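You operate a simulated robot arm through the tools that you are given. There is no shell and no other tool. Be economical: measure what you need, move in short steps, check, and stop when the job is done.

Carry out the task below with a simulated two-armed robot. There is one attempt and no reset: what you move stays moved.

Task
Pick up the white bottle from the top of the far table with one hand, pass it to the other hand and put it on the counter under the bin rack. Set down upright: bottle.

Only the result counts: the job must be done as asked and must still hold three seconds after the hand-in. Knocking over, shifting, dropping, spilling or breaking anything else fails it.

Robot
Two 7-joint arms with two-finger parallel grippers on one trunk, on a base that drives. Base frame: it is fixed to the floor where the robot stands at the start and does not move with it; the origin is under the middle of the robot, x ahead of it, y to its left, z up; the surface under the hand at the start is at about z = 0.95. Readings come in m, rad, newtons and seconds.
The left shoulder is at the start at [0.02, 0.113, 1.222], the right one opposite. With the tool pointing down near the work surface each hand reaches from about 0.24 to 0.62 m from the robot's upright axis, wherever it stands, measured 20 degrees to its own side. Places, roughly: counter under the bin rack [-2.7, -3.2, 0.9]. Payload 1.57 kg a hand.
Tool frame (each hand has its own): the origin (TCP) lies between the finger pads and is the grasp point; the fingertips stand 0.03 m ahead of it; z points along the fingers, y is the line along which they close. The gripper opens to 0.08 m. The fingers are 0.017 m wide and 0.012 m thick; the gripper's body (0.04 by 0.082 m) begins 0.08 m behind the TCP.
Orientation is told as [roll, pitch, yaw] about the base's x, y, z axes, in that order, counted from this pose: with the fingers straight down and closing along the base's y, the tool's x points along the base's -x, its y along +y and its z along -z.

Tools
- The arms move only by the tool jog_arm. It takes "left_plan", "right_plan" or both (then of equal length, played together; a hand with none holds still); each is one flat list of numbers, 7 for each row, row after row: the gripper command, from -1 (shut) to 1 (fully open), values between in proportion, then the shift along the base's x, y, z in units of 40 mm (1.0 is 40 mm), then the turn, a rotation vector about the base's x, y, z in units of 6 degrees (1.0 is 6 degrees). In form: [grip, x, y, z, ax, ay, az, grip, x, y, z, ax, ay, az, ...]. A call has 1 to 12 rows; each row shifts and turns the commanded pose from where the row before left it. A call with a number of a shift or a turn outside -1 to 1 is refused whole. Each row takes 0.2 s and may step no farther than 0.05 m and 0.15 rad from the row before; otherwise, or with a gripper value out of range, the whole call is refused. Where a pose cannot be reached the arm comes as near as it can. A force on the tool above 40 N (or 10 N above the force at the start of the call, whichever is more), or a blocked arm, ends the call early, and 0.2 s more pass. Each finger travels about 0.045 m/s and halts on what it meets, pressing with about 43 N; the grip force reading is that of the motor and also rises with nothing between the fingers. The clock runs only during rows and for 0.2 s after the last one: add rows that do not move to give the fingers time. The reply holds the time, the measured pose of the TCP, the force on the tool along the base axes, the opening and the grip force, in the units named above and with some noise, with the torque about the TCP (base axes, N m) and any sound that the robot's microphone picked up.
- Cameras (640 x 400 px; columns grow to the right, rows downward): "scene" is now at [0.1003, -0.0226, 1.3677]; the picture's right is [-0.27, -0.96, 0.00], its down [-0.35, 0.10, -0.93] and it looks along [0.90, -0.25, -0.36] (base axes); focal length 293 px, centre (320, 200). "left" rides on the left gripper at [0.072, 0.007, -0.122] in its tool frame; the picture's right is [-0.09, 1.00, 0.00], its down [-0.84, -0.08, -0.54] and it looks along [-0.54, -0.05, 0.84] (tool axes); focal length 238 px, centre (320, 200). "right" rides on the right gripper at [0.072, -0.007, -0.122] in its tool frame; the picture's right is [0.09, 1.00, 0.00], its down [-0.84, 0.08, -0.54] and it looks along [-0.54, 0.05, 0.84] (tool axes); focal length 238 px, centre (320, 200). There is no depth. A picture from a camera that has moved, and an enlarged one, comes with that camera's place and axes in the base frame and with its lens.
- grab_frame(camera): a new picture of that camera. It takes no simulated time.
- slide_trunk(by): slides the trunk up (or, below 0, down) by that many m; the arms and the scene camera ride with it, the base frame stays. It gives what a move gives, with no picture.
- steer(legs): drives the robot by 1 to 6 legs, each [ahead, left, turn to the left] in m, m and rad, along the robot's own axes; the way and the turn of a leg run together, so that a leg with both is an arc; at most 1.5 m and 3.142 rad a leg. The arms and the cameras ride along, it lands a little off, and it stops where it bumps. It gives what a move gives.
- head_to(pan, tilt): turns the head with the scene camera to pan (to the left, within 1.396 rad either way) and tilt (down, from -0.506 to 1.204), counted from straight ahead of the robot. It gives what a move gives.
- inspect(camera, box): a new picture of the part [left, top, right, bottom] of that camera's present view, enlarged. It takes no simulated time.
- job_done(): hands the job in; it is judged then, once.

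Work in short steps. Places have to be worked out from the pictures, the camera data and where the tool is seen: move nearer, look again, correct. Check each grasp and each placing, and mend what went wrong. You have 120 turns and 88 pictures in all, those below and enlarged ones among them. Open the grippers and draw the arms clear of the work before you hand the job in, unless the task says otherwise; then end with one line.

The tools are called after "Emit:" as a command line: name --argument value ..., lists and objects as JSON in quotes. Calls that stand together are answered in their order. jog_arm: Moves the arms, as the interface text tells. Its arguments: {"type":"object","properties":{"left_plan":{"type":"array","items":{"type":"number"}},"right_plan":{"type":"array","items":{"type":"number"}}},"required":[]} The other tools are called the same way: slide_trunk (by) slides the trunk up or down; steer (legs) drives the base; head_to (pan, tilt) turns the head that bears the scene camera; grab_frame (camera) takes a picture; inspect (camera, box) takes an enlarged picture of a part of a camera's view; job_done () hands the job in.

At the start:

```text
time: 0.0
left_eef_pos: [0.4414, 0.137, 1.1742]
left_tcp_rot: [0.0, 0.001, 0.003]
left_force: [-0.3, -0.2, 0.0]
left_moment: [-0.02, -0.02, -0.02]
left_opening: 0.0801
left_grasp_force: 0.0
right_eef_pos: [0.3574, -0.2784, 1.2681]
right_tcp_rot: [0.0, 0.0, 0.0]
right_force: [0.1, 1.9, -0.4]
right_moment: [0.02, -0.01, 0.0]
right_opening: 0.0802
right_grasp_force: 0.1
trunk travel left (down, up): [-0.275, 0.295]
robot x, y, heading: [-0.0018, -0.0002, 0.003]
head pan, tilt: [-0.269, 0.367]
```

scene: 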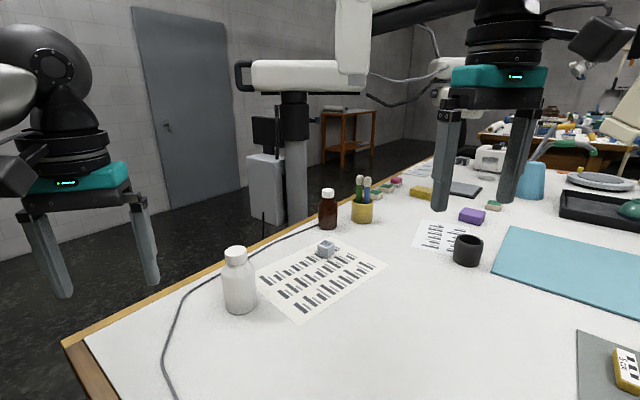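
right: 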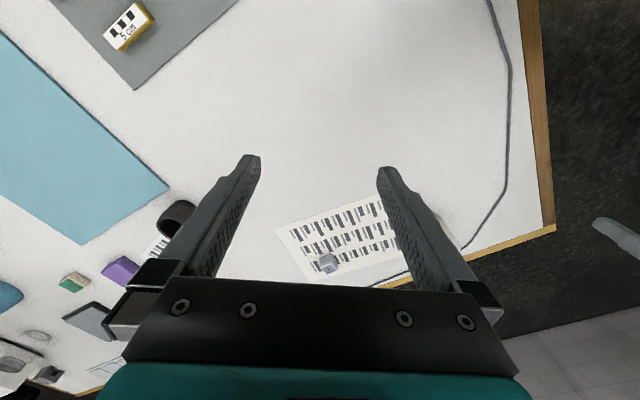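
left: 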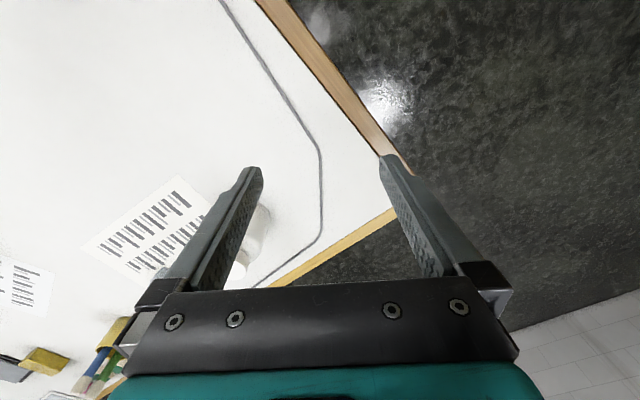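

The scene shows a white bottle on the near table, and there are other tables in the background. I look around first to settle which one is the "far table".

Emit:
inspect --camera "scene" --box '[400, 60, 640, 210]'

Emit:
head_to --pan -1.2 --tilt 0.25

Emit:
grab_frame --camera "scene"

```text
2.67 times, centred on (520, 135) of scene
camera zoom: at [0.1003, -0.0226, 1.3677], right [-0.27, -0.96, 0.0], down [-0.35, 0.1, -0.93], along [0.9, -0.25, -0.36], focal length 782 px, centre (-213, 373)
```

zoom: 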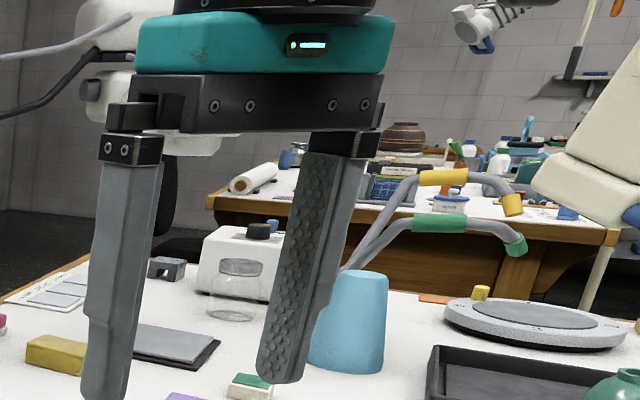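

```text
time: 1.2
left_eef_pos: [0.4423, 0.1373, 1.1739]
left_tcp_rot: [0.0, -0.001, 0.001]
left_force: [0.2, -0.7, 1.5]
left_moment: [0.0, 0.01, -0.01]
left_opening: 0.08
left_grasp_force: 0.0
right_eef_pos: [0.3577, -0.28, 1.2684]
right_tcp_rot: [-0.001, 0.0, 0.0]
right_force: [0.1, -0.2, 0.0]
right_moment: [0.02, -0.01, -0.03]
right_opening: 0.0799
right_grasp_force: 0.1
trunk travel left (down, up): [-0.275, 0.295]
robot x, y, heading: [-0.0014, -0.0007, -0.003]
head pan, tilt: [-1.201, 0.25]
```

```text
83 pictures are left
camera scene: at [0.0446, -0.0849, 1.3787], right [-0.93, -0.36, 0.0], down [-0.09, 0.23, -0.97], along [0.35, -0.9, -0.25], focal length 293 px, centre (320, 200)
```

scene: 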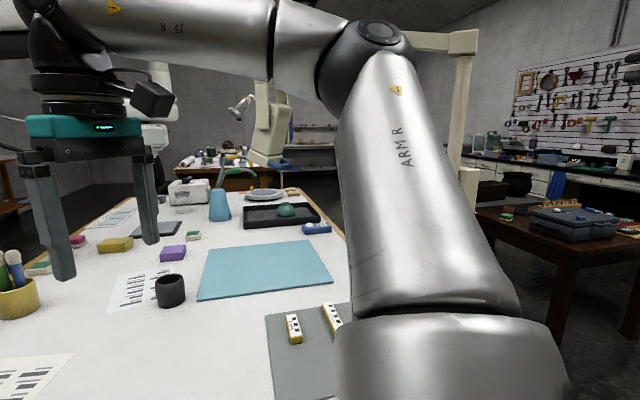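

A farther table with many objects is visible past the white one. I zoom in on it, and look to the other side as well.

Emit:
inspect --camera "scene" --box '[160, 110, 320, 210]'

Emit:
inspect --camera "scene" --box '[440, 110, 640, 235]'

Emit:
head_to --pan 1.3 --tilt 0.25

Emit:
grab_frame --camera "scene"

```text
4.00 times, centred on (240, 160) of scene
camera zoom: at [0.0446, -0.0849, 1.3787], right [-0.93, -0.36, 0.0], down [-0.09, 0.23, -0.97], along [0.35, -0.9, -0.25], focal length 1172 px, centre (640, 360)
```

zoom: 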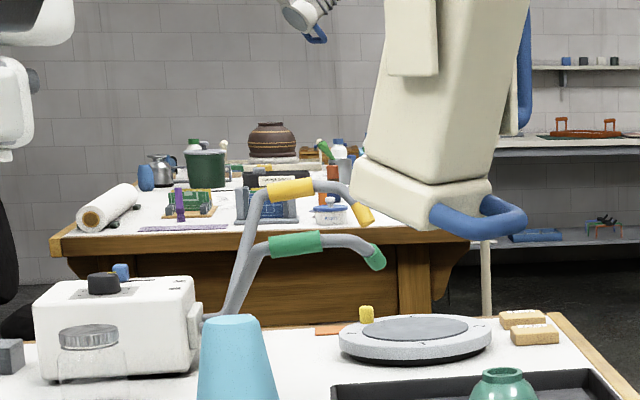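

```text
3.20 times, centred on (540, 172) of scene
camera zoom: at [0.0446, -0.0849, 1.3787], right [-0.93, -0.36, 0.0], down [-0.09, 0.23, -0.97], along [0.35, -0.9, -0.25], focal length 938 px, centre (-384, 288)
```

zoom: 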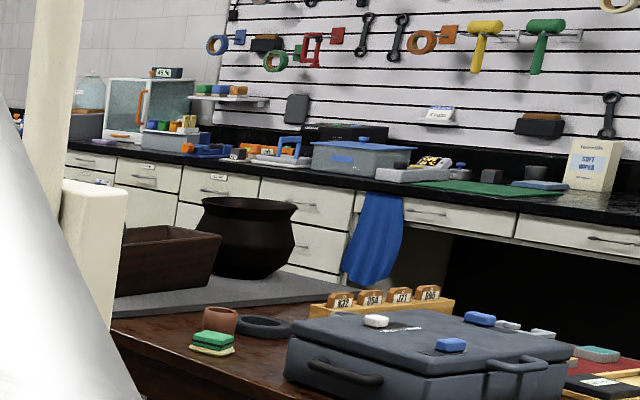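

```text
time: 3.5
left_eef_pos: [0.441, 0.1381, 1.1745]
left_tcp_rot: [0.001, 0.0, 0.003]
left_force: [0.0, 0.0, -0.4]
left_moment: [-0.01, 0.0, -0.05]
left_opening: 0.08
left_grasp_force: 0.0
right_eef_pos: [0.3583, -0.2797, 1.2679]
right_tcp_rot: [0.0, 0.0, 0.0]
right_force: [0.0, 0.1, 0.3]
right_moment: [0.05, -0.03, 0.0]
right_opening: 0.0801
right_grasp_force: 0.0
trunk travel left (down, up): [-0.275, 0.295]
robot x, y, heading: [0.0002, -0.0002, 0.001]
head pan, tilt: [1.3, 0.25]
```

```text
80 pictures are left
camera scene: at [0.0357, 0.0921, 1.3787], right [0.96, -0.27, 0.0], down [-0.07, -0.24, -0.97], along [0.26, 0.93, -0.25], focal length 293 px, centre (320, 200)
```

scene: 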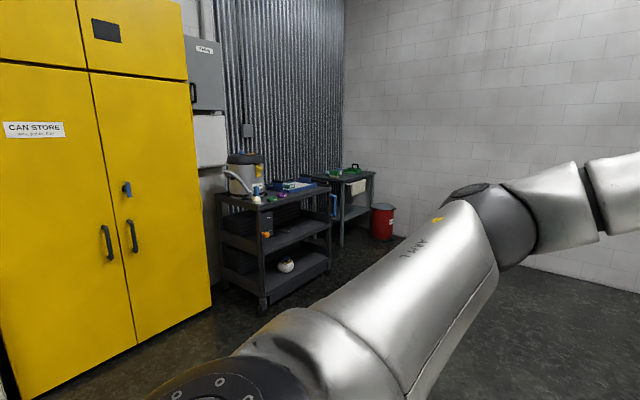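

Only the table in front holds a plain white bottle in reach, beside a brown one, and it lies far from the counter. I take that bottle as the target and look at it up close.

Emit:
head_to --pan 0.0 --tilt 0.5

Emit:
grab_frame --camera "scene"

Emit:
inspect --camera "scene" --box '[240, 150, 400, 250]'

```text
time: 5.0
left_eef_pos: [0.4417, 0.1376, 1.1746]
left_tcp_rot: [-0.001, 0.002, 0.001]
left_force: [-0.3, 1.0, -0.6]
left_moment: [-0.02, 0.01, 0.01]
left_opening: 0.0798
left_grasp_force: 0.0
right_eef_pos: [0.3578, -0.2792, 1.2685]
right_tcp_rot: [-0.001, 0.0, 0.0]
right_force: [1.0, 0.5, 0.3]
right_moment: [-0.01, -0.01, 0.0]
right_opening: 0.0799
right_grasp_force: 0.0
trunk travel left (down, up): [-0.275, 0.295]
robot x, y, heading: [-0.0034, 0.0003, -0.001]
head pan, tilt: [0.0, 0.499]
```

```text
79 pictures are left
camera scene: at [0.1017, 0.0022, 1.3556], right [0.0, -1.0, 0.0], down [-0.48, 0.0, -0.88], along [0.88, 0.0, -0.48], focal length 293 px, centre (320, 200)
```

scene: 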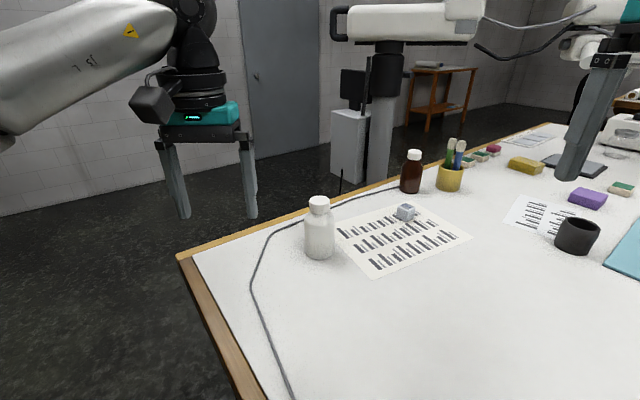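

```text
4.00 times, centred on (320, 200) of scene
camera zoom: at [0.1017, 0.0022, 1.3556], right [0.0, -1.0, 0.0], down [-0.48, 0.0, -0.88], along [0.88, 0.0, -0.48], focal length 1172 px, centre (320, 200)
```

zoom: 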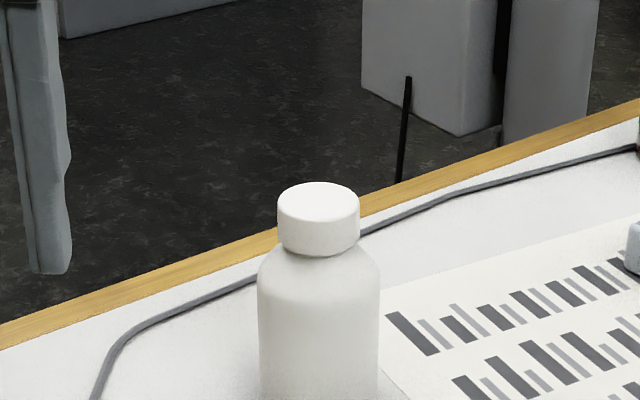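

The bottle appears to stand at about (0.62, 0.00), its body about 62 mm wide, with a 41 mm cap whose top is near z = 1.073. I move the open left hand above it at the current height, where the fingertips clear the cap.

Emit:
jog_arm --left_plan '[1, 0.9, -0.67, 0, 0, 0, 0, 1, 0.9, -0.67, 0, 0, 0, 0, 1, 0.9, -0.67, 0, 0, 0, 0, 1, 0.9, -0.67, 0, 0, 0, 0, 1, 0.9, -0.67, 0, 0, 0, 0, 1, 0, 0, 0, 0, 0, 0]'

Emit:
grab_frame --camera "left"

Emit:
grab_frame --camera "scene"

```text
time: 6.4
left_eef_pos: [0.5447, 0.0443, 1.1644]
left_tcp_rot: [-0.002, 0.002, 0.001]
left_force: [-0.2, 0.8, -0.4]
left_moment: [0.0, 0.01, -0.02]
left_opening: 0.0802
left_grasp_force: 0.0
left hand out of reach, approached as far as the arm can: row 3, 4, 5
right_eef_pos: [0.3579, -0.2785, 1.269]
right_tcp_rot: [0.001, 0.003, 0.0]
right_force: [-0.1, -0.2, -0.4]
right_moment: [0.0, 0.01, 0.02]
right_opening: 0.08
right_grasp_force: 0.1
trunk travel left (down, up): [-0.275, 0.295]
robot x, y, heading: [-0.001, -0.0006, -0.003]
head pan, tilt: [0.0, 0.499]
```

```text
77 pictures are left
camera left: at [0.4735, 0.0498, 1.2864], right [0.09, 1.0, 0.0], down [0.84, -0.08, 0.54], along [0.54, -0.05, -0.84], focal length 238 px, centre (320, 200)
```

left: 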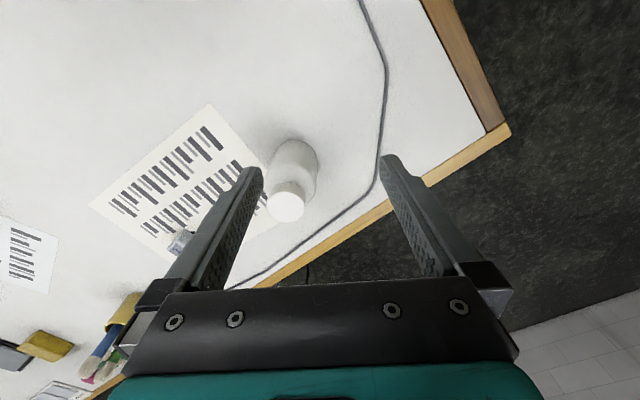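

```text
76 pictures are left
camera scene: at [0.1018, 0.0031, 1.3556], right [0.0, -1.0, 0.0], down [-0.48, 0.0, -0.88], along [0.88, 0.0, -0.48], focal length 293 px, centre (320, 200)
```

scene: 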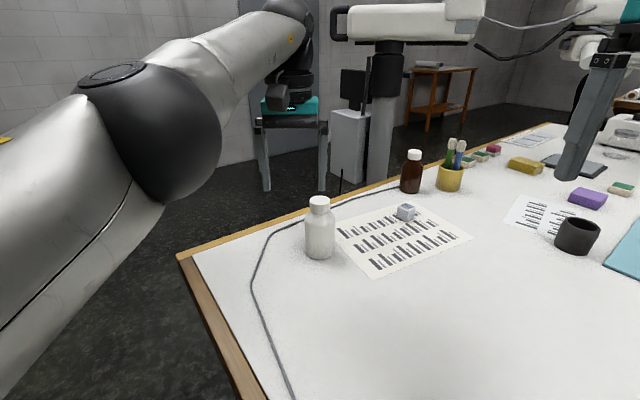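

The arm reaches its limit at x = 0.54, and the hand camera confirms the cap at about (0.615, 0.00). I look down to see the table's near edge before driving closer.

Emit:
head_to --pan 0.0 --tilt 1.1

Emit:
grab_frame --camera "scene"

```text
time: 7.4
left_eef_pos: [0.5461, 0.0441, 1.1644]
left_tcp_rot: [0.0, 0.001, 0.001]
left_force: [-1.4, 0.2, -0.2]
left_moment: [0.0, 0.01, -0.04]
left_opening: 0.08
left_grasp_force: 0.1
right_eef_pos: [0.3578, -0.2787, 1.2679]
right_tcp_rot: [-0.001, -0.001, 0.0]
right_force: [0.0, 0.0, -0.8]
right_moment: [0.01, 0.0, -0.02]
right_opening: 0.0799
right_grasp_force: 0.2
trunk travel left (down, up): [-0.275, 0.295]
robot x, y, heading: [-0.0014, 0.0022, 0.001]
head pan, tilt: [0.0, 1.1]
```

```text
75 pictures are left
camera scene: at [0.0739, 0.0021, 1.3079], right [0.0, -1.0, 0.0], down [-0.89, 0.0, -0.45], along [0.45, 0.0, -0.89], focal length 293 px, centre (320, 200)
```

scene: 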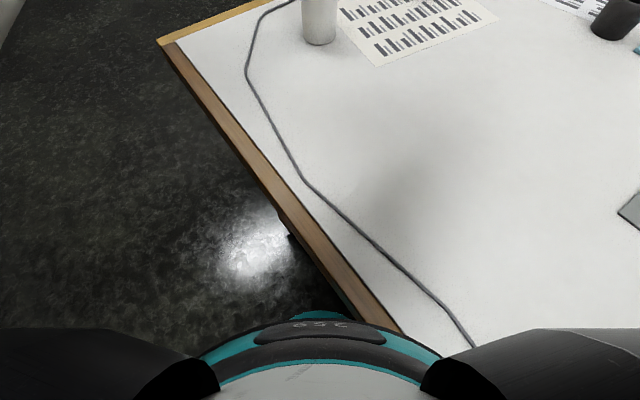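

The table is turned about 37° to the robot: its edge runs from about (0.09, -0.08) to (0.59, 0.305), passing close to the trunk. I drive a little way parallel to that edge, ahead and to the left, to bring the bottle into reach.

Emit:
steer --legs '[[0.11, 0.083, 0]]'

Emit:
grab_frame --camera "left"

```text
time: 8.7
left_eef_pos: [0.6543, 0.1281, 1.1637]
left_tcp_rot: [0.001, 0.001, 0.003]
left_force: [0.0, 0.0, -0.6]
left_moment: [-0.02, 0.03, 0.0]
left_opening: 0.0802
left_grasp_force: 0.1
right_eef_pos: [0.4678, -0.195, 1.2685]
right_tcp_rot: [0.0, 0.0, -0.001]
right_force: [0.4, 0.0, -0.3]
right_moment: [-0.05, 0.04, 0.0]
right_opening: 0.0801
right_grasp_force: 0.0
trunk travel left (down, up): [-0.275, 0.295]
robot x, y, heading: [0.1103, 0.0817, 0.001]
head pan, tilt: [0.0, 1.1]
```

```text
74 pictures are left
camera left: at [0.5833, 0.1336, 1.2861], right [0.09, 1.0, 0.0], down [0.84, -0.08, 0.54], along [0.54, -0.05, -0.84], focal length 238 px, centre (320, 200)
```

left: 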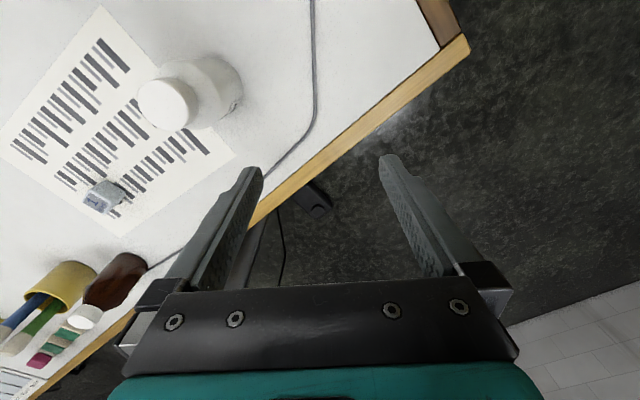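

The drive went cleanly and the cap now measures at (0.612, 0.00). I move the left hand above it.

Emit:
jog_arm --left_plan '[1, -0.26, -0.8, 0, 0, 0, 0, 1, -0.26, -0.8, 0, 0, 0, 0, 1, -0.26, -0.8, 0, 0, 0, 0, 1, -0.26, -0.8, 0, 0, 0, 0, 1, 0, 0, 0, 0, 0, 0]'

Emit:
grab_frame --camera "left"

```text
time: 9.9
left_eef_pos: [0.6068, 0.0046, 1.1604]
left_tcp_rot: [0.0, 0.001, 0.002]
left_force: [0.8, 0.0, 0.2]
left_moment: [-0.02, 0.02, 0.01]
left_opening: 0.0797
left_grasp_force: 0.0
left hand out of reach, approached as far as the arm can: row 3
right_eef_pos: [0.4665, -0.1954, 1.2693]
right_tcp_rot: [0.001, 0.0, 0.001]
right_force: [0.7, -0.1, -0.5]
right_moment: [-0.01, 0.01, 0.0]
right_opening: 0.08
right_grasp_force: 0.1
trunk travel left (down, up): [-0.275, 0.295]
robot x, y, heading: [0.1063, 0.0871, -0.003]
head pan, tilt: [0.0, 1.1]
```

```text
73 pictures are left
camera left: at [0.535, 0.0104, 1.284], right [0.09, 1.0, 0.0], down [0.84, -0.08, 0.54], along [0.54, -0.05, -0.84], focal length 238 px, centre (320, 200)
```

left: 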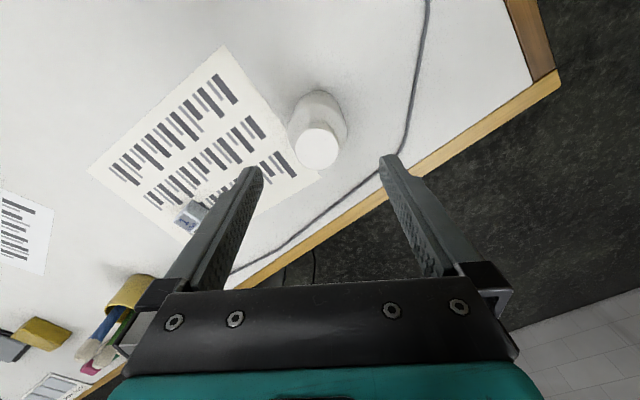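

The cap measures at (0.613, 0.002) and the hand is at (0.607, 0.005). I descend to TCP z ≈ 1.08 so that the fingertips bracket the cap.

Emit:
jog_arm --left_plan '[1, 0.05, -0.02, -0.65, 0, 0, 0, 1, 0.05, -0.02, -0.65, 0, 0, 0, 1, 0.05, -0.02, -0.65, 0, 0, 0, 1, 0, 0, 0, 0, 0, 0]'

Emit:
grab_frame --camera "left"

Emit:
head_to --pan -0.1 --tilt 0.5

Emit:
grab_frame --camera "scene"

```text
time: 10.9
left_eef_pos: [0.6146, -0.0004, 1.0831]
left_tcp_rot: [0.001, 0.001, 0.001]
left_force: [-0.3, -0.7, 0.0]
left_moment: [0.01, 0.02, -0.02]
left_opening: 0.0801
left_grasp_force: 0.0
right_eef_pos: [0.467, -0.194, 1.2688]
right_tcp_rot: [0.0, -0.001, -0.001]
right_force: [-0.4, -0.5, -1.4]
right_moment: [0.03, 0.03, 0.01]
right_opening: 0.0799
right_grasp_force: 0.1
trunk travel left (down, up): [-0.275, 0.295]
robot x, y, heading: [0.1076, 0.0853, -0.0]
head pan, tilt: [0.0, 1.1]
```

```text
72 pictures are left
camera left: at [0.5435, 0.0055, 1.2066], right [0.09, 1.0, 0.0], down [0.84, -0.08, 0.54], along [0.54, -0.05, -0.84], focal length 238 px, centre (320, 200)
```

left: 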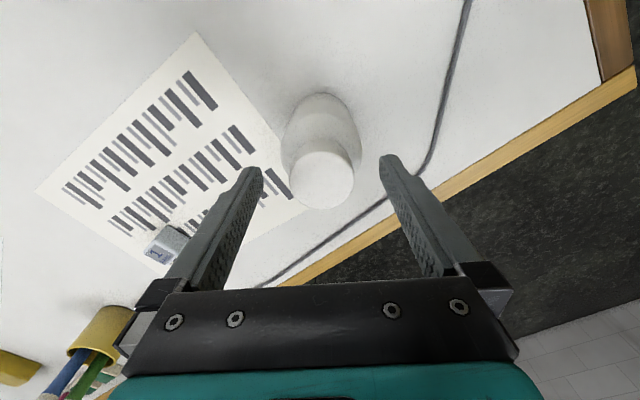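

```text
time: 11.9
left_eef_pos: [0.6144, 0.0009, 1.0833]
left_tcp_rot: [0.0, 0.001, 0.0]
left_force: [0.5, -0.1, 0.9]
left_moment: [-0.02, -0.02, -0.01]
left_opening: 0.0802
left_grasp_force: 0.2
right_eef_pos: [0.4671, -0.1958, 1.2689]
right_tcp_rot: [-0.001, 0.002, 0.0]
right_force: [-0.3, 0.4, -0.4]
right_moment: [0.01, 0.04, 0.02]
right_opening: 0.0799
right_grasp_force: 0.1
trunk travel left (down, up): [-0.275, 0.295]
robot x, y, heading: [0.1064, 0.0818, -0.001]
head pan, tilt: [-0.099, 0.499]
```

```text
71 pictures are left
camera scene: at [0.2104, 0.0772, 1.3555], right [-0.1, -1.0, 0.0], down [-0.48, 0.05, -0.88], along [0.87, -0.09, -0.48], focal length 293 px, centre (320, 200)
```

scene: 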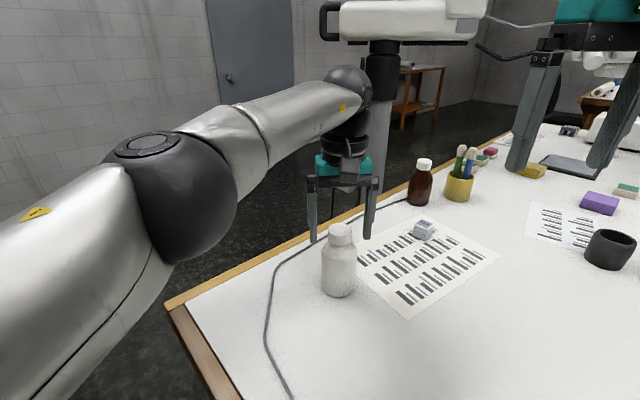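

Both views agree: the cap is at (0.615, 0.00) between the fingertips, at the right height. I close the gripper on it.

Emit:
jog_arm --left_plan '[-1, 0, 0, 0, 0, 0, 0, -1, 0, 0, 0, 0, 0, 0, -1, 0, 0, 0, 0, 0, 0, -1, 0, 0, 0, 0, 0, 0, -1, 0, 0, 0, 0, 0, 0]'

Emit:
grab_frame --camera "left"

```text
time: 13.1
left_eef_pos: [0.6144, -0.0002, 1.0842]
left_tcp_rot: [-0.001, 0.001, 0.001]
left_force: [-0.7, 0.6, -1.0]
left_moment: [0.02, -0.01, -0.01]
left_opening: 0.04
left_grasp_force: 38.1
right_eef_pos: [0.467, -0.1953, 1.268]
right_tcp_rot: [0.0, -0.001, -0.001]
right_force: [-0.3, 0.2, 0.7]
right_moment: [-0.02, 0.02, 0.0]
right_opening: 0.08
right_grasp_force: 0.1
trunk travel left (down, up): [-0.275, 0.295]
robot x, y, heading: [0.1107, 0.0804, -0.002]
head pan, tilt: [-0.099, 0.499]
```

```text
70 pictures are left
camera left: at [0.5436, 0.0057, 1.2068], right [0.09, 1.0, 0.0], down [0.84, -0.08, 0.54], along [0.54, -0.05, -0.84], focal length 238 px, centre (320, 200)
```

left: 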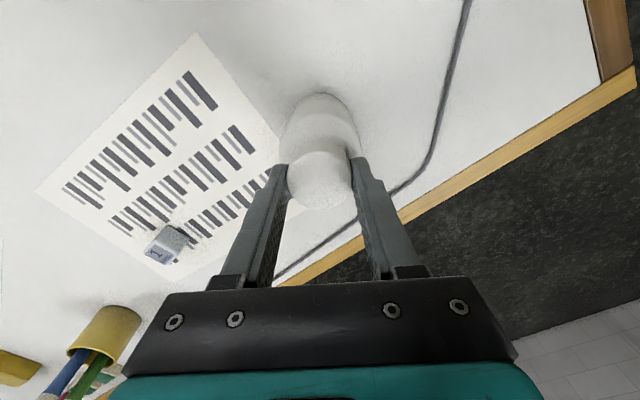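

It holds the cap at 40 mm with 38 N. I lift straight up, drawing back slightly to stay in reach.

Emit:
jog_arm --left_plan '[-1, 0, 0, 0.5, 0, 0, 0, -1, 0, 0, 0.7, 0, 0, 0, -1, -0.4, 0.2, 0.7, 0, 0, 0, -1, -0.6, 0.3, 0.7, 0, 0, 0, -1, -0.8, 0.4, 0.4, 0, 0, 0, -1, 0, 0, 0, 0, 0, 0]'

Emit:
grab_frame --camera "scene"

```text
time: 14.5
left_eef_pos: [0.5411, 0.0369, 1.205]
left_tcp_rot: [0.001, 0.001, 0.002]
left_force: [-0.5, 0.1, -2.0]
left_moment: [0.02, 0.02, -0.01]
left_opening: 0.0397
left_grasp_force: 43.4
right_eef_pos: [0.467, -0.196, 1.2688]
right_tcp_rot: [0.002, 0.001, 0.0]
right_force: [0.0, 0.1, 0.6]
right_moment: [0.01, -0.03, 0.0]
right_opening: 0.0798
right_grasp_force: 0.2
trunk travel left (down, up): [-0.275, 0.295]
robot x, y, heading: [0.1118, 0.0866, 0.0]
head pan, tilt: [-0.099, 0.499]
```

```text
69 pictures are left
camera scene: at [0.2106, 0.0766, 1.3555], right [-0.1, -1.0, 0.0], down [-0.48, 0.05, -0.88], along [0.87, -0.09, -0.48], focal length 293 px, centre (320, 200)
```

scene: 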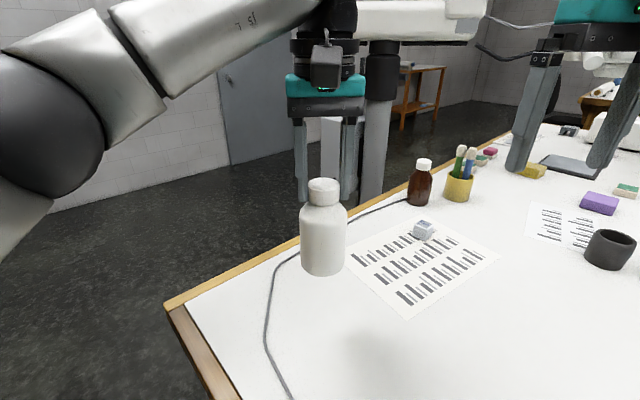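

The bottle is up and hangs upright, weighing about 2 N. I back away from the table, perpendicular to its edge, where the floor is clear, and then turn right in steps to view the room.

Emit:
steer --legs '[[-0.3, 0.4, 0]]'

Emit:
steer --legs '[[0, 0, -1.0]]'

Emit:
head_to --pan -0.9 --tilt 0.3

Emit:
grab_frame --camera "scene"

```text
time: 17.4
left_eef_pos: [0.2441, 0.4317, 1.2043]
left_tcp_rot: [0.0, -0.001, -0.004]
left_force: [0.1, -0.8, -1.5]
left_moment: [-0.01, 0.0, 0.02]
left_opening: 0.0396
left_grasp_force: 42.8
right_eef_pos: [0.1674, 0.199, 1.2686]
right_tcp_rot: [0.0, 0.0, -0.006]
right_force: [0.3, 0.1, 0.5]
right_moment: [0.01, 0.0, 0.02]
right_opening: 0.0799
right_grasp_force: 0.0
trunk travel left (down, up): [-0.275, 0.295]
robot x, y, heading: [-0.1878, 0.4826, -0.002]
head pan, tilt: [-0.099, 0.499]
```

```text
time: 20.4
left_eef_pos: [-0.0009, 0.088, 1.2051]
left_tcp_rot: [0.0, 0.0, -1.017]
left_force: [0.6, 0.9, -1.4]
left_moment: [0.03, -0.01, 0.04]
left_opening: 0.0395
left_grasp_force: 43.0
right_eef_pos: [-0.2376, 0.031, 1.2684]
right_tcp_rot: [0.0, -0.002, -1.02]
right_force: [0.2, -0.4, -1.1]
right_moment: [-0.03, 0.01, 0.01]
right_opening: 0.0801
right_grasp_force: 0.1
trunk travel left (down, up): [-0.275, 0.295]
robot x, y, heading: [-0.1846, 0.4792, -1.023]
head pan, tilt: [-0.099, 0.499]
```

```text
time: 21.5
left_eef_pos: [-0.0005, 0.0879, 1.2049]
left_tcp_rot: [0.001, 0.001, -1.017]
left_force: [0.2, 0.0, -1.4]
left_moment: [0.01, 0.03, -0.03]
left_opening: 0.0395
left_grasp_force: 43.3
right_eef_pos: [-0.2384, 0.0302, 1.2687]
right_tcp_rot: [-0.001, -0.001, -1.019]
right_force: [0.6, 0.5, -0.2]
right_moment: [0.0, -0.01, 0.01]
right_opening: 0.08
right_grasp_force: 0.1
trunk travel left (down, up): [-0.275, 0.295]
robot x, y, heading: [-0.1893, 0.4779, -1.017]
head pan, tilt: [-0.901, 0.3]
```

```text
68 pictures are left
camera scene: at [-0.2132, 0.387, 1.374], right [-0.94, 0.34, 0.0], down [0.1, 0.28, -0.96], along [-0.33, -0.9, -0.3], focal length 293 px, centre (320, 200)
```

scene: 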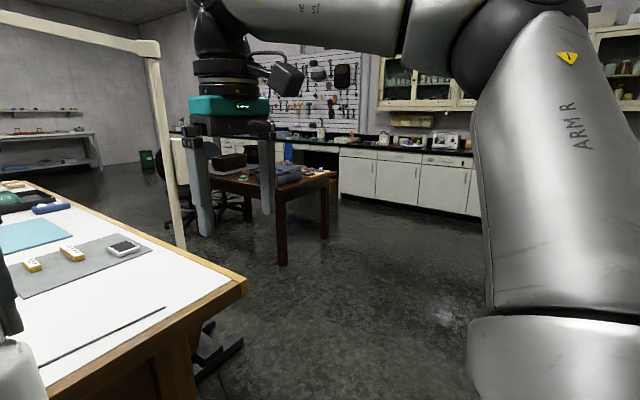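

The counter runs along the far wall and continues to the right. I turn to face the stated spot, heading about -2.15, and look.

Emit:
steer --legs '[[0, 0, -1.12]]'

Emit:
head_to --pan 0.0 --tilt 0.2

Emit:
grab_frame --camera "scene"

```text
time: 24.7
left_eef_pos: [-0.4622, 0.1447, 1.2045]
left_tcp_rot: [0.001, 0.0, -2.147]
left_force: [-0.1, -0.1, -0.9]
left_moment: [-0.01, -0.01, -0.01]
left_opening: 0.0393
left_grasp_force: 43.1
right_eef_pos: [-0.6163, 0.3357, 1.2683]
right_tcp_rot: [0.0, 0.002, -2.149]
right_force: [-0.5, 0.2, 0.0]
right_moment: [0.02, 0.04, -0.01]
right_opening: 0.0801
right_grasp_force: 0.1
trunk travel left (down, up): [-0.275, 0.295]
robot x, y, heading: [-0.1859, 0.4822, -2.147]
head pan, tilt: [-0.901, 0.3]
```

```text
time: 25.9
left_eef_pos: [-0.4627, 0.1457, 1.2033]
left_tcp_rot: [0.0, 0.0, -2.148]
left_force: [-0.6, 0.3, -1.9]
left_moment: [0.0, -0.01, 0.06]
left_opening: 0.0394
left_grasp_force: 43.0
right_eef_pos: [-0.6159, 0.3343, 1.2685]
right_tcp_rot: [0.001, -0.001, -2.149]
right_force: [0.2, -0.8, -0.4]
right_moment: [0.01, -0.02, 0.02]
right_opening: 0.0801
right_grasp_force: 0.1
trunk travel left (down, up): [-0.275, 0.295]
robot x, y, heading: [-0.1913, 0.4835, -2.15]
head pan, tilt: [0.0, 0.201]
```

```text
67 pictures are left
camera scene: at [-0.2432, 0.3969, 1.3833], right [-0.84, 0.55, 0.0], down [0.11, 0.17, -0.98], along [-0.54, -0.82, -0.2], focal length 293 px, centre (320, 200)
```

scene: 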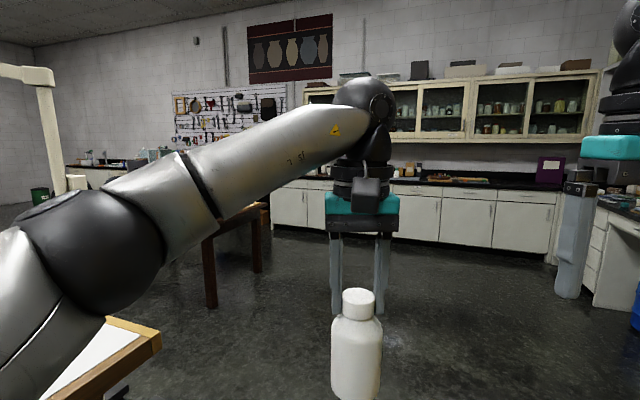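

The given spot lies straight ahead, behind the left hand in this view. The table corner at about (-0.25, -0.26) is close to the left of the path, so I check the right side before sidestepping.

Emit:
head_to --pan -0.9 --tilt 0.35

Emit:
grab_frame --camera "scene"

```text
time: 27.1
left_eef_pos: [-0.4623, 0.1439, 1.2044]
left_tcp_rot: [0.001, 0.001, -2.146]
left_force: [-0.5, 0.4, -1.6]
left_moment: [-0.02, 0.03, -0.02]
left_opening: 0.0397
left_grasp_force: 43.1
right_eef_pos: [-0.6176, 0.334, 1.2682]
right_tcp_rot: [-0.001, 0.0, -2.149]
right_force: [0.1, 0.1, 0.1]
right_moment: [0.02, 0.02, 0.0]
right_opening: 0.0801
right_grasp_force: 0.0
trunk travel left (down, up): [-0.275, 0.295]
robot x, y, heading: [-0.1889, 0.4796, -2.149]
head pan, tilt: [-0.901, 0.351]
```

```text
66 pictures are left
camera scene: at [-0.2849, 0.4662, 1.3693], right [-0.09, 1.0, 0.0], down [0.34, 0.03, -0.94], along [-0.94, -0.09, -0.34], focal length 293 px, centre (320, 200)
```

scene: 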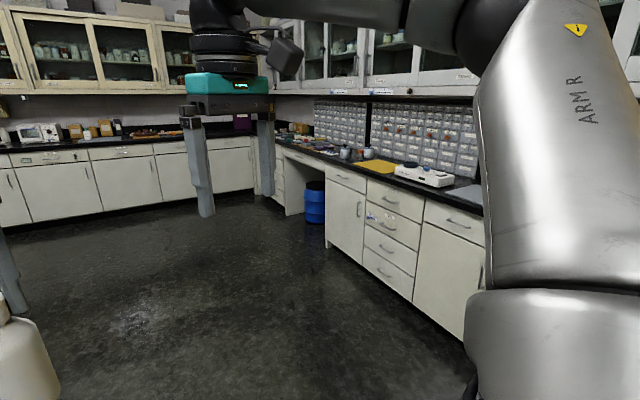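

The bins visible here are on a different counter, around (-2.3, 0.3). The given spot (-2.7, -3.2) is on the counter straight ahead. I sidestep right, where it is free, and drive closer to look.

Emit:
steer --legs '[[0, -0.4, 0], [1.5, 0, 0]]'

Emit:
head_to --pan 0.25 --tilt 0.15

Emit:
grab_frame --camera "scene"

Emit:
head_to --pan -0.3 --tilt 0.15

Emit:
grab_frame --camera "scene"

```text
time: 36.6
left_eef_pos: [-1.6166, -0.8746, 1.2042]
left_tcp_rot: [0.001, 0.001, -2.154]
left_force: [0.5, 0.9, -1.1]
left_moment: [0.01, 0.01, 0.0]
left_opening: 0.0397
left_grasp_force: 42.5
right_eef_pos: [-1.768, -0.6832, 1.2686]
right_tcp_rot: [0.0, -0.001, -2.158]
right_force: [-1.1, 0.5, -0.3]
right_moment: [-0.01, 0.0, 0.0]
right_opening: 0.0803
right_grasp_force: 0.2
trunk travel left (down, up): [-0.275, 0.295]
robot x, y, heading: [-1.3382, -0.5362, -2.159]
head pan, tilt: [-0.901, 0.351]
```

```text
time: 38.0
left_eef_pos: [-1.6168, -0.8752, 1.2044]
left_tcp_rot: [0.001, -0.001, -2.158]
left_force: [0.4, 0.5, -1.5]
left_moment: [-0.01, 0.02, 0.03]
left_opening: 0.0394
left_grasp_force: 42.6
right_eef_pos: [-1.7681, -0.6827, 1.2681]
right_tcp_rot: [0.001, 0.0, -2.156]
right_force: [1.0, -0.3, -0.3]
right_moment: [0.02, 0.03, 0.0]
right_opening: 0.0801
right_grasp_force: 0.0
trunk travel left (down, up): [-0.275, 0.295]
robot x, y, heading: [-1.3393, -0.5395, -2.155]
head pan, tilt: [0.25, 0.15]
```

```text
65 pictures are left
camera scene: at [-1.3735, -0.6341, 1.388], right [-0.94, 0.33, 0.0], down [0.05, 0.14, -0.99], along [-0.33, -0.93, -0.15], focal length 293 px, centre (320, 200)
```

scene: 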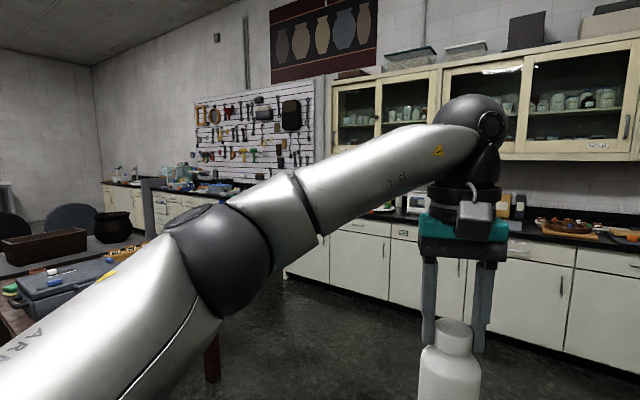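

```text
time: 38.9
left_eef_pos: [-1.6166, -0.8738, 1.2049]
left_tcp_rot: [0.001, 0.0, -2.156]
left_force: [1.0, -0.2, -1.0]
left_moment: [0.01, 0.0, 0.05]
left_opening: 0.0394
left_grasp_force: 42.9
right_eef_pos: [-1.768, -0.6845, 1.2693]
right_tcp_rot: [0.0, 0.0, -2.157]
right_force: [-1.1, 0.7, 0.0]
right_moment: [0.01, 0.01, 0.02]
right_opening: 0.0797
right_grasp_force: 0.1
trunk travel left (down, up): [-0.275, 0.295]
robot x, y, heading: [-1.3358, -0.5392, -2.16]
head pan, tilt: [-0.3, 0.15]
```

```text
64 pictures are left
camera scene: at [-1.4146, -0.6053, 1.388], right [-0.63, 0.77, 0.0], down [0.12, 0.09, -0.99], along [-0.77, -0.63, -0.15], focal length 293 px, centre (320, 200)
```

scene: 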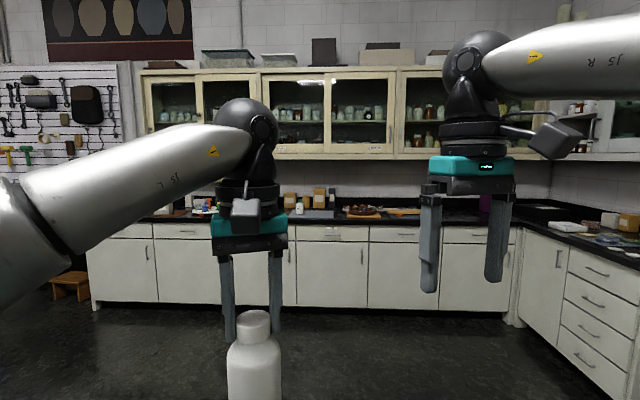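

The counter front seems to run along (-0.63, 0.77), with its left end near (-2.05, -3.9), so the target spot is behind my left forearm in these views. I turn square to the counter, drive closer, and look again.

Emit:
steer --legs '[[0, 0, -0.3], [1.0, 0.5, 0]]'

Emit:
head_to --pan 0.6 --tilt 0.2

Emit:
grab_frame --camera "scene"

Emit:
head_to --pan 0.0 --tilt 0.2

Emit:
grab_frame --camera "scene"

```text
time: 45.7
left_eef_pos: [-2.1623, -1.8087, 1.2044]
left_tcp_rot: [0.001, 0.001, -2.44]
left_force: [-0.6, 0.2, -1.2]
left_moment: [-0.02, 0.01, -0.01]
left_opening: 0.0397
left_grasp_force: 42.9
right_eef_pos: [-2.2537, -1.5835, 1.2694]
right_tcp_rot: [0.001, -0.001, -2.445]
right_force: [0.4, -0.3, 0.6]
right_moment: [0.02, -0.01, 0.02]
right_opening: 0.0802
right_grasp_force: 0.0
trunk travel left (down, up): [-0.275, 0.295]
robot x, y, heading: [-1.8005, -1.5722, -2.442]
head pan, tilt: [-0.3, 0.15]
```

```text
time: 46.9
left_eef_pos: [-2.1623, -1.8103, 1.2058]
left_tcp_rot: [0.0, 0.0, -2.441]
left_force: [0.1, 1.0, -1.7]
left_moment: [0.04, 0.01, -0.03]
left_opening: 0.0393
left_grasp_force: 43.6
right_eef_pos: [-2.2537, -1.5833, 1.2685]
right_tcp_rot: [0.0, 0.0, -2.443]
right_force: [-0.1, 0.2, 0.3]
right_moment: [0.04, 0.0, 0.01]
right_opening: 0.0798
right_grasp_force: 0.2
trunk travel left (down, up): [-0.275, 0.295]
robot x, y, heading: [-1.8016, -1.5667, -2.441]
head pan, tilt: [0.6, 0.201]
```

```text
63 pictures are left
camera scene: at [-1.8329, -1.662, 1.3833], right [-0.96, 0.27, 0.0], down [0.05, 0.19, -0.98], along [-0.26, -0.94, -0.2], focal length 293 px, centre (320, 200)
```

scene: 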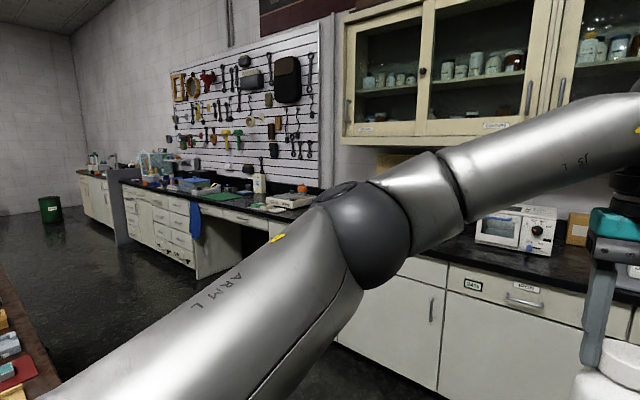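

```text
time: 47.9
left_eef_pos: [-2.1618, -1.8108, 1.2046]
left_tcp_rot: [0.0, 0.0, -2.442]
left_force: [-0.4, 0.5, -2.2]
left_moment: [0.0, 0.02, 0.04]
left_opening: 0.0397
left_grasp_force: 43.1
right_eef_pos: [-2.2542, -1.5844, 1.2683]
right_tcp_rot: [-0.001, -0.002, -2.442]
right_force: [0.5, -0.6, -0.2]
right_moment: [-0.01, 0.0, -0.03]
right_opening: 0.0804
right_grasp_force: 0.1
trunk travel left (down, up): [-0.275, 0.295]
robot x, y, heading: [-1.8003, -1.5668, -2.439]
head pan, tilt: [0.0, 0.201]
```

```text
62 pictures are left
camera scene: at [-1.8791, -1.6323, 1.3833], right [-0.64, 0.77, 0.0], down [0.15, 0.13, -0.98], along [-0.75, -0.63, -0.2], focal length 293 px, centre (320, 200)
```

scene: 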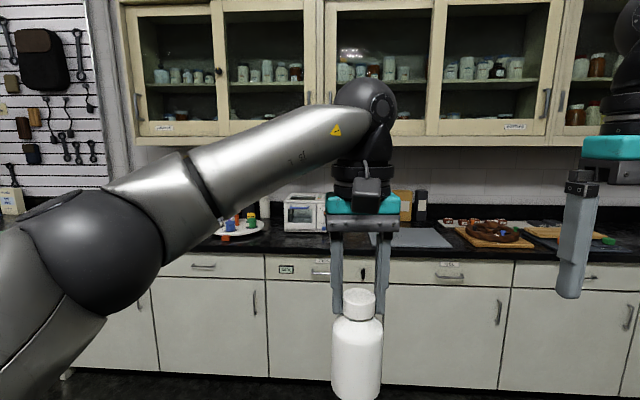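

I see a wall cabinet, a pegboard and a plate of pots, while my left forearm hides the area above the target spot. I move ahead and left to look past the arm.

Emit:
steer --legs '[[0.55, 0.45, 0]]'

Emit:
head_to --pan -0.1 --tilt 0.2

Emit:
grab_frame --camera "scene"

```text
time: 51.7
left_eef_pos: [-2.2936, -2.5005, 1.2044]
left_tcp_rot: [-0.001, 0.001, -2.44]
left_force: [-0.3, -0.5, -1.7]
left_moment: [0.04, 0.0, 0.01]
left_opening: 0.0395
left_grasp_force: 43.1
right_eef_pos: [-2.3861, -2.2745, 1.2687]
right_tcp_rot: [0.0, 0.0, -2.442]
right_force: [0.2, -0.5, -0.9]
right_moment: [0.02, 0.04, 0.0]
right_opening: 0.08
right_grasp_force: 0.0
trunk travel left (down, up): [-0.275, 0.295]
robot x, y, heading: [-1.934, -2.2587, -2.44]
head pan, tilt: [0.0, 0.201]
```

```text
time: 52.4
left_eef_pos: [-2.2934, -2.5013, 1.2048]
left_tcp_rot: [0.001, 0.0, -2.44]
left_force: [0.0, 0.2, -2.1]
left_moment: [-0.01, -0.01, -0.01]
left_opening: 0.0399
left_grasp_force: 42.5
right_eef_pos: [-2.3862, -2.2742, 1.2685]
right_tcp_rot: [0.0, 0.0, -2.442]
right_force: [-0.1, 0.0, 0.6]
right_moment: [0.0, 0.02, 0.0]
right_opening: 0.08
right_grasp_force: 0.1
trunk travel left (down, up): [-0.275, 0.295]
robot x, y, heading: [-1.9312, -2.2546, -2.442]
head pan, tilt: [-0.099, 0.201]
```

```text
61 pictures are left
camera scene: at [-2.0163, -2.3146, 1.3833], right [-0.57, 0.82, 0.0], down [0.16, 0.11, -0.98], along [-0.81, -0.55, -0.2], focal length 293 px, centre (320, 200)
```

scene: 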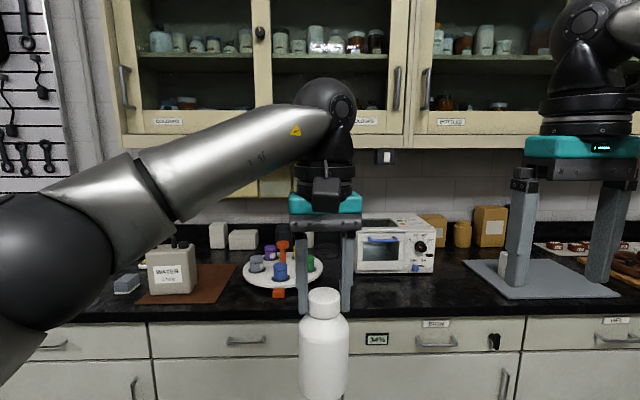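

There is something orange-brown under the wall cabinet behind my forearm. I turn left to see that area through the gap between the arms.

Emit:
steer --legs '[[0, 0, 0.65]]'

Emit:
head_to --pan -0.5 --tilt 0.2

Emit:
grab_frame --camera "scene"

```text
time: 54.6
left_eef_pos: [-2.0678, -2.6702, 1.2051]
left_tcp_rot: [-0.001, 0.001, -1.779]
left_force: [-0.1, 0.1, -1.0]
left_moment: [-0.01, -0.02, -0.02]
left_opening: 0.0397
left_grasp_force: 42.5
right_eef_pos: [-2.2805, -2.5478, 1.2687]
right_tcp_rot: [0.001, 0.0, -1.782]
right_force: [-0.1, 0.3, 0.6]
right_moment: [0.03, 0.01, 0.0]
right_opening: 0.0799
right_grasp_force: 0.0
trunk travel left (down, up): [-0.275, 0.295]
robot x, y, heading: [-1.9349, -2.2577, -1.784]
head pan, tilt: [-0.099, 0.201]
```

```text
time: 55.4
left_eef_pos: [-2.0694, -2.6694, 1.2056]
left_tcp_rot: [0.001, 0.0, -1.781]
left_force: [0.8, 0.5, -2.3]
left_moment: [0.0, -0.02, 0.04]
left_opening: 0.0399
left_grasp_force: 42.2
right_eef_pos: [-2.2805, -2.548, 1.2685]
right_tcp_rot: [0.001, 0.0, -1.782]
right_force: [-0.2, 0.2, 0.2]
right_moment: [0.02, 0.0, 0.03]
right_opening: 0.0801
right_grasp_force: 0.0
trunk travel left (down, up): [-0.275, 0.295]
robot x, y, heading: [-1.9317, -2.2566, -1.783]
head pan, tilt: [-0.499, 0.201]
```

```text
60 pictures are left
camera scene: at [-1.9946, -2.336, 1.3833], right [-0.76, 0.65, 0.0], down [0.13, 0.15, -0.98], along [-0.64, -0.74, -0.2], focal length 293 px, centre (320, 200)
```

scene: 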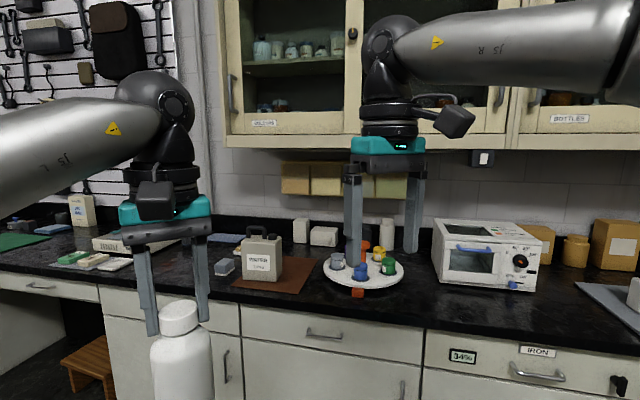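

The wall-mounted bins are the bin rack, and under it are a mat with a canister, a plate of pots and some white blocks. I enlarge that part of the counter to find a free spot.

Emit:
inspect --camera "scene" --box '[220, 200, 420, 325]'

```text
3.20 times, centred on (320, 262) of scene
camera zoom: at [-1.9946, -2.336, 1.3833], right [-0.76, 0.65, 0.0], down [0.13, 0.15, -0.98], along [-0.64, -0.74, -0.2], focal length 938 px, centre (320, 0)
```

zoom: 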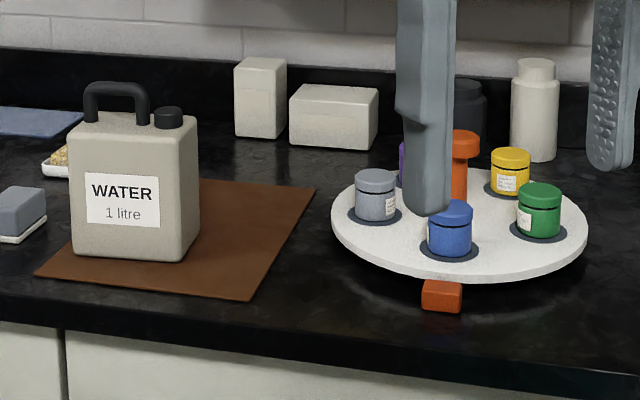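

A free patch lies in front of the gap between mat and turntable, around (-2.56, -3.00), about 0.13 m in from the counter edge and centred under the rack. I turn back square to the counter for the handover, then bring the bottle out a bit and tilt the right hand.

Emit:
steer --legs '[[0, 0, -0.657]]'

Emit:
head_to --pan -0.15 --tilt 0.45

```text
time: 57.6
left_eef_pos: [-2.2938, -2.4989, 1.2051]
left_tcp_rot: [0.0, -0.001, -2.444]
left_force: [-0.5, -0.9, -1.7]
left_moment: [-0.01, -0.02, 0.03]
left_opening: 0.04
left_grasp_force: 42.9
right_eef_pos: [-2.3858, -2.2716, 1.2681]
right_tcp_rot: [-0.001, -0.001, -2.445]
right_force: [-0.1, 0.0, 1.2]
right_moment: [0.01, -0.04, 0.0]
right_opening: 0.0803
right_grasp_force: 0.0
trunk travel left (down, up): [-0.275, 0.295]
robot x, y, heading: [-1.9341, -2.257, -2.443]
head pan, tilt: [-0.499, 0.201]
```

```text
time: 58.5
left_eef_pos: [-2.2939, -2.4988, 1.2041]
left_tcp_rot: [-0.001, -0.001, -2.443]
left_force: [-0.4, -0.7, -1.9]
left_moment: [0.0, 0.02, 0.04]
left_opening: 0.0394
left_grasp_force: 42.7
right_eef_pos: [-2.387, -2.2728, 1.2688]
right_tcp_rot: [-0.001, -0.001, -2.447]
right_force: [0.7, -0.9, 0.9]
right_moment: [-0.01, 0.0, 0.03]
right_opening: 0.08
right_grasp_force: 0.1
trunk travel left (down, up): [-0.275, 0.295]
robot x, y, heading: [-1.9331, -2.2551, -2.444]
head pan, tilt: [-0.15, 0.45]
```

I move the left hand outwards a bit with the bottle, to robot-frame (0.50, 0.0) at z 1.17. The right hand pitches forward by 48° in place.

Emit:
jog_arm --left_plan '[-1, -0.187, -0.647, -0.29, 0, 0, 0, -1, -0.187, -0.647, -0.29, 0, 0, 0, -1, -0.187, -0.647, -0.29, 0, 0, 0, -1, 0, 0, 0, 0, 0, 0, -1, 0, 0, 0, 0, 0, 0, -1, 0, 0, 0, 0, 0, 0, -1, 0, 0, 0, 0, 0, 0, -1, 0, 0, 0, 0, 0, 0]' --right_plan '[1, 0.06, -0.07, -0.156, -0.643, 0.766, 0, 1, 0.06, -0.07, -0.156, -0.643, 0.766, 0, 1, 0.06, -0.07, -0.156, -0.643, 0.766, 0, 1, 0.06, -0.07, -0.156, -0.643, 0.766, 0, 1, 0.06, -0.07, -0.156, -0.643, 0.766, 0, 1, 0.06, -0.07, -0.156, -0.643, 0.766, 0, 1, 0.06, -0.07, -0.156, -0.643, 0.766, 0, 1, 0.06, -0.07, -0.156, -0.643, 0.766, 0]'

Emit:
grab_frame --camera "scene"

```text
time: 60.2
left_eef_pos: [-2.3174, -2.5758, 1.1697]
left_tcp_rot: [0.001, -0.001, -2.447]
left_force: [0.4, -0.3, -1.5]
left_moment: [0.01, -0.03, -0.01]
left_opening: 0.0398
left_grasp_force: 43.3
right_eef_pos: [-2.366, -2.2942, 1.2183]
right_tcp_rot: [0.003, -0.84, -2.447]
right_force: [0.5, 0.0, -0.4]
right_moment: [-0.03, 0.03, -0.01]
right_opening: 0.08
right_grasp_force: 0.1
trunk travel left (down, up): [-0.275, 0.295]
robot x, y, heading: [-1.9326, -2.2548, -2.444]
head pan, tilt: [-0.15, 0.45]
```

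```text
58 pictures are left
camera scene: at [-2.0182, -2.3095, 1.3601], right [-0.52, 0.85, 0.0], down [0.37, 0.23, -0.9], along [-0.77, -0.47, -0.44], focal length 293 px, centre (320, 200)
```

scene: 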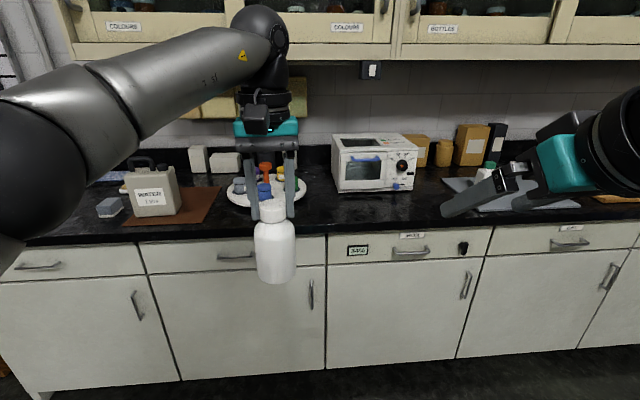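

The bottle is at robot-frame (0.50, 0.00). Now I yaw the right hand 42° to the left and move it to a pre-grasp point back along the approach line.

Emit:
jog_arm --right_plan '[1, 0.24, -0.536, -0.03, 0, 0, 1, 1, 0.24, -0.536, -0.03, 0, 0, 1, 1, 0.24, -0.536, -0.03, 0, 0, 1, 1, 0.24, -0.536, -0.03, 0, 0, 1, 1, 0.24, -0.536, -0.03, 0, 0, 1, 1, 0.24, -0.536, -0.03, 0, 0, 1, 1, 0.24, -0.536, -0.03, 0, 0, 1, 1, 0, 0, 0, 0, 0, 0]'

Emit:
grab_frame --camera "scene"

Emit:
grab_frame --camera "right"

```text
time: 62.0
left_eef_pos: [-2.3171, -2.5753, 1.171]
left_tcp_rot: [0.0, -0.001, -2.445]
left_force: [-0.9, -0.2, -1.4]
left_moment: [-0.02, 0.0, 0.01]
left_opening: 0.0399
left_grasp_force: 43.1
right_eef_pos: [-2.2985, -2.4447, 1.2097]
right_tcp_rot: [0.001, -0.84, -1.713]
right_force: [0.4, -0.2, 0.3]
right_moment: [0.01, 0.05, 0.0]
right_opening: 0.0801
right_grasp_force: 0.1
trunk travel left (down, up): [-0.275, 0.295]
robot x, y, heading: [-1.9328, -2.2558, -2.442]
head pan, tilt: [-0.15, 0.45]
```

```text
57 pictures are left
camera scene: at [-2.018, -2.3094, 1.3601], right [-0.52, 0.85, 0.0], down [0.37, 0.23, -0.9], along [-0.77, -0.47, -0.44], focal length 293 px, centre (320, 200)
```

scene: 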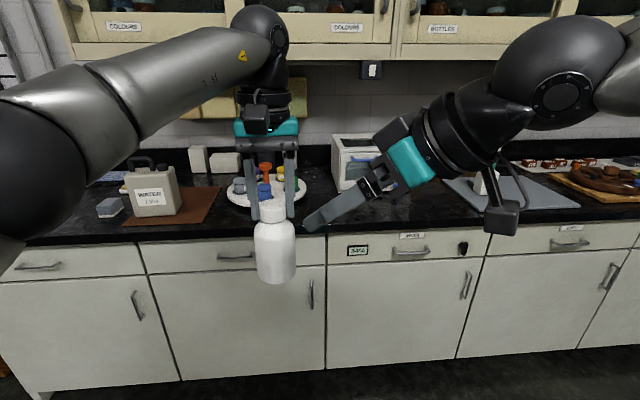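

```text
56 pictures are left
camera right: at [-2.2865, -2.3055, 1.2366], right [0.99, -0.08, -0.07], down [0.05, -0.16, 0.98], along [-0.09, -0.98, -0.16], focal length 238 px, centre (320, 200)
```

right: 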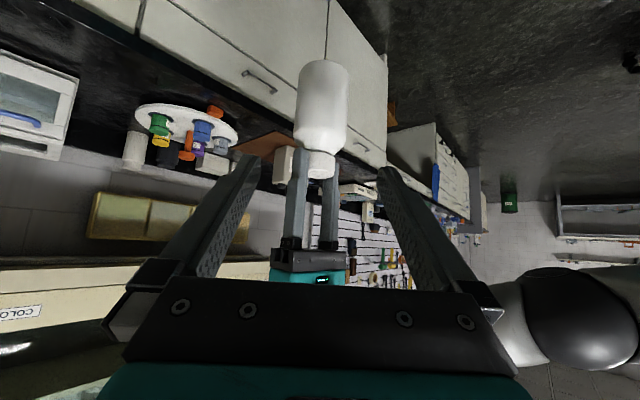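

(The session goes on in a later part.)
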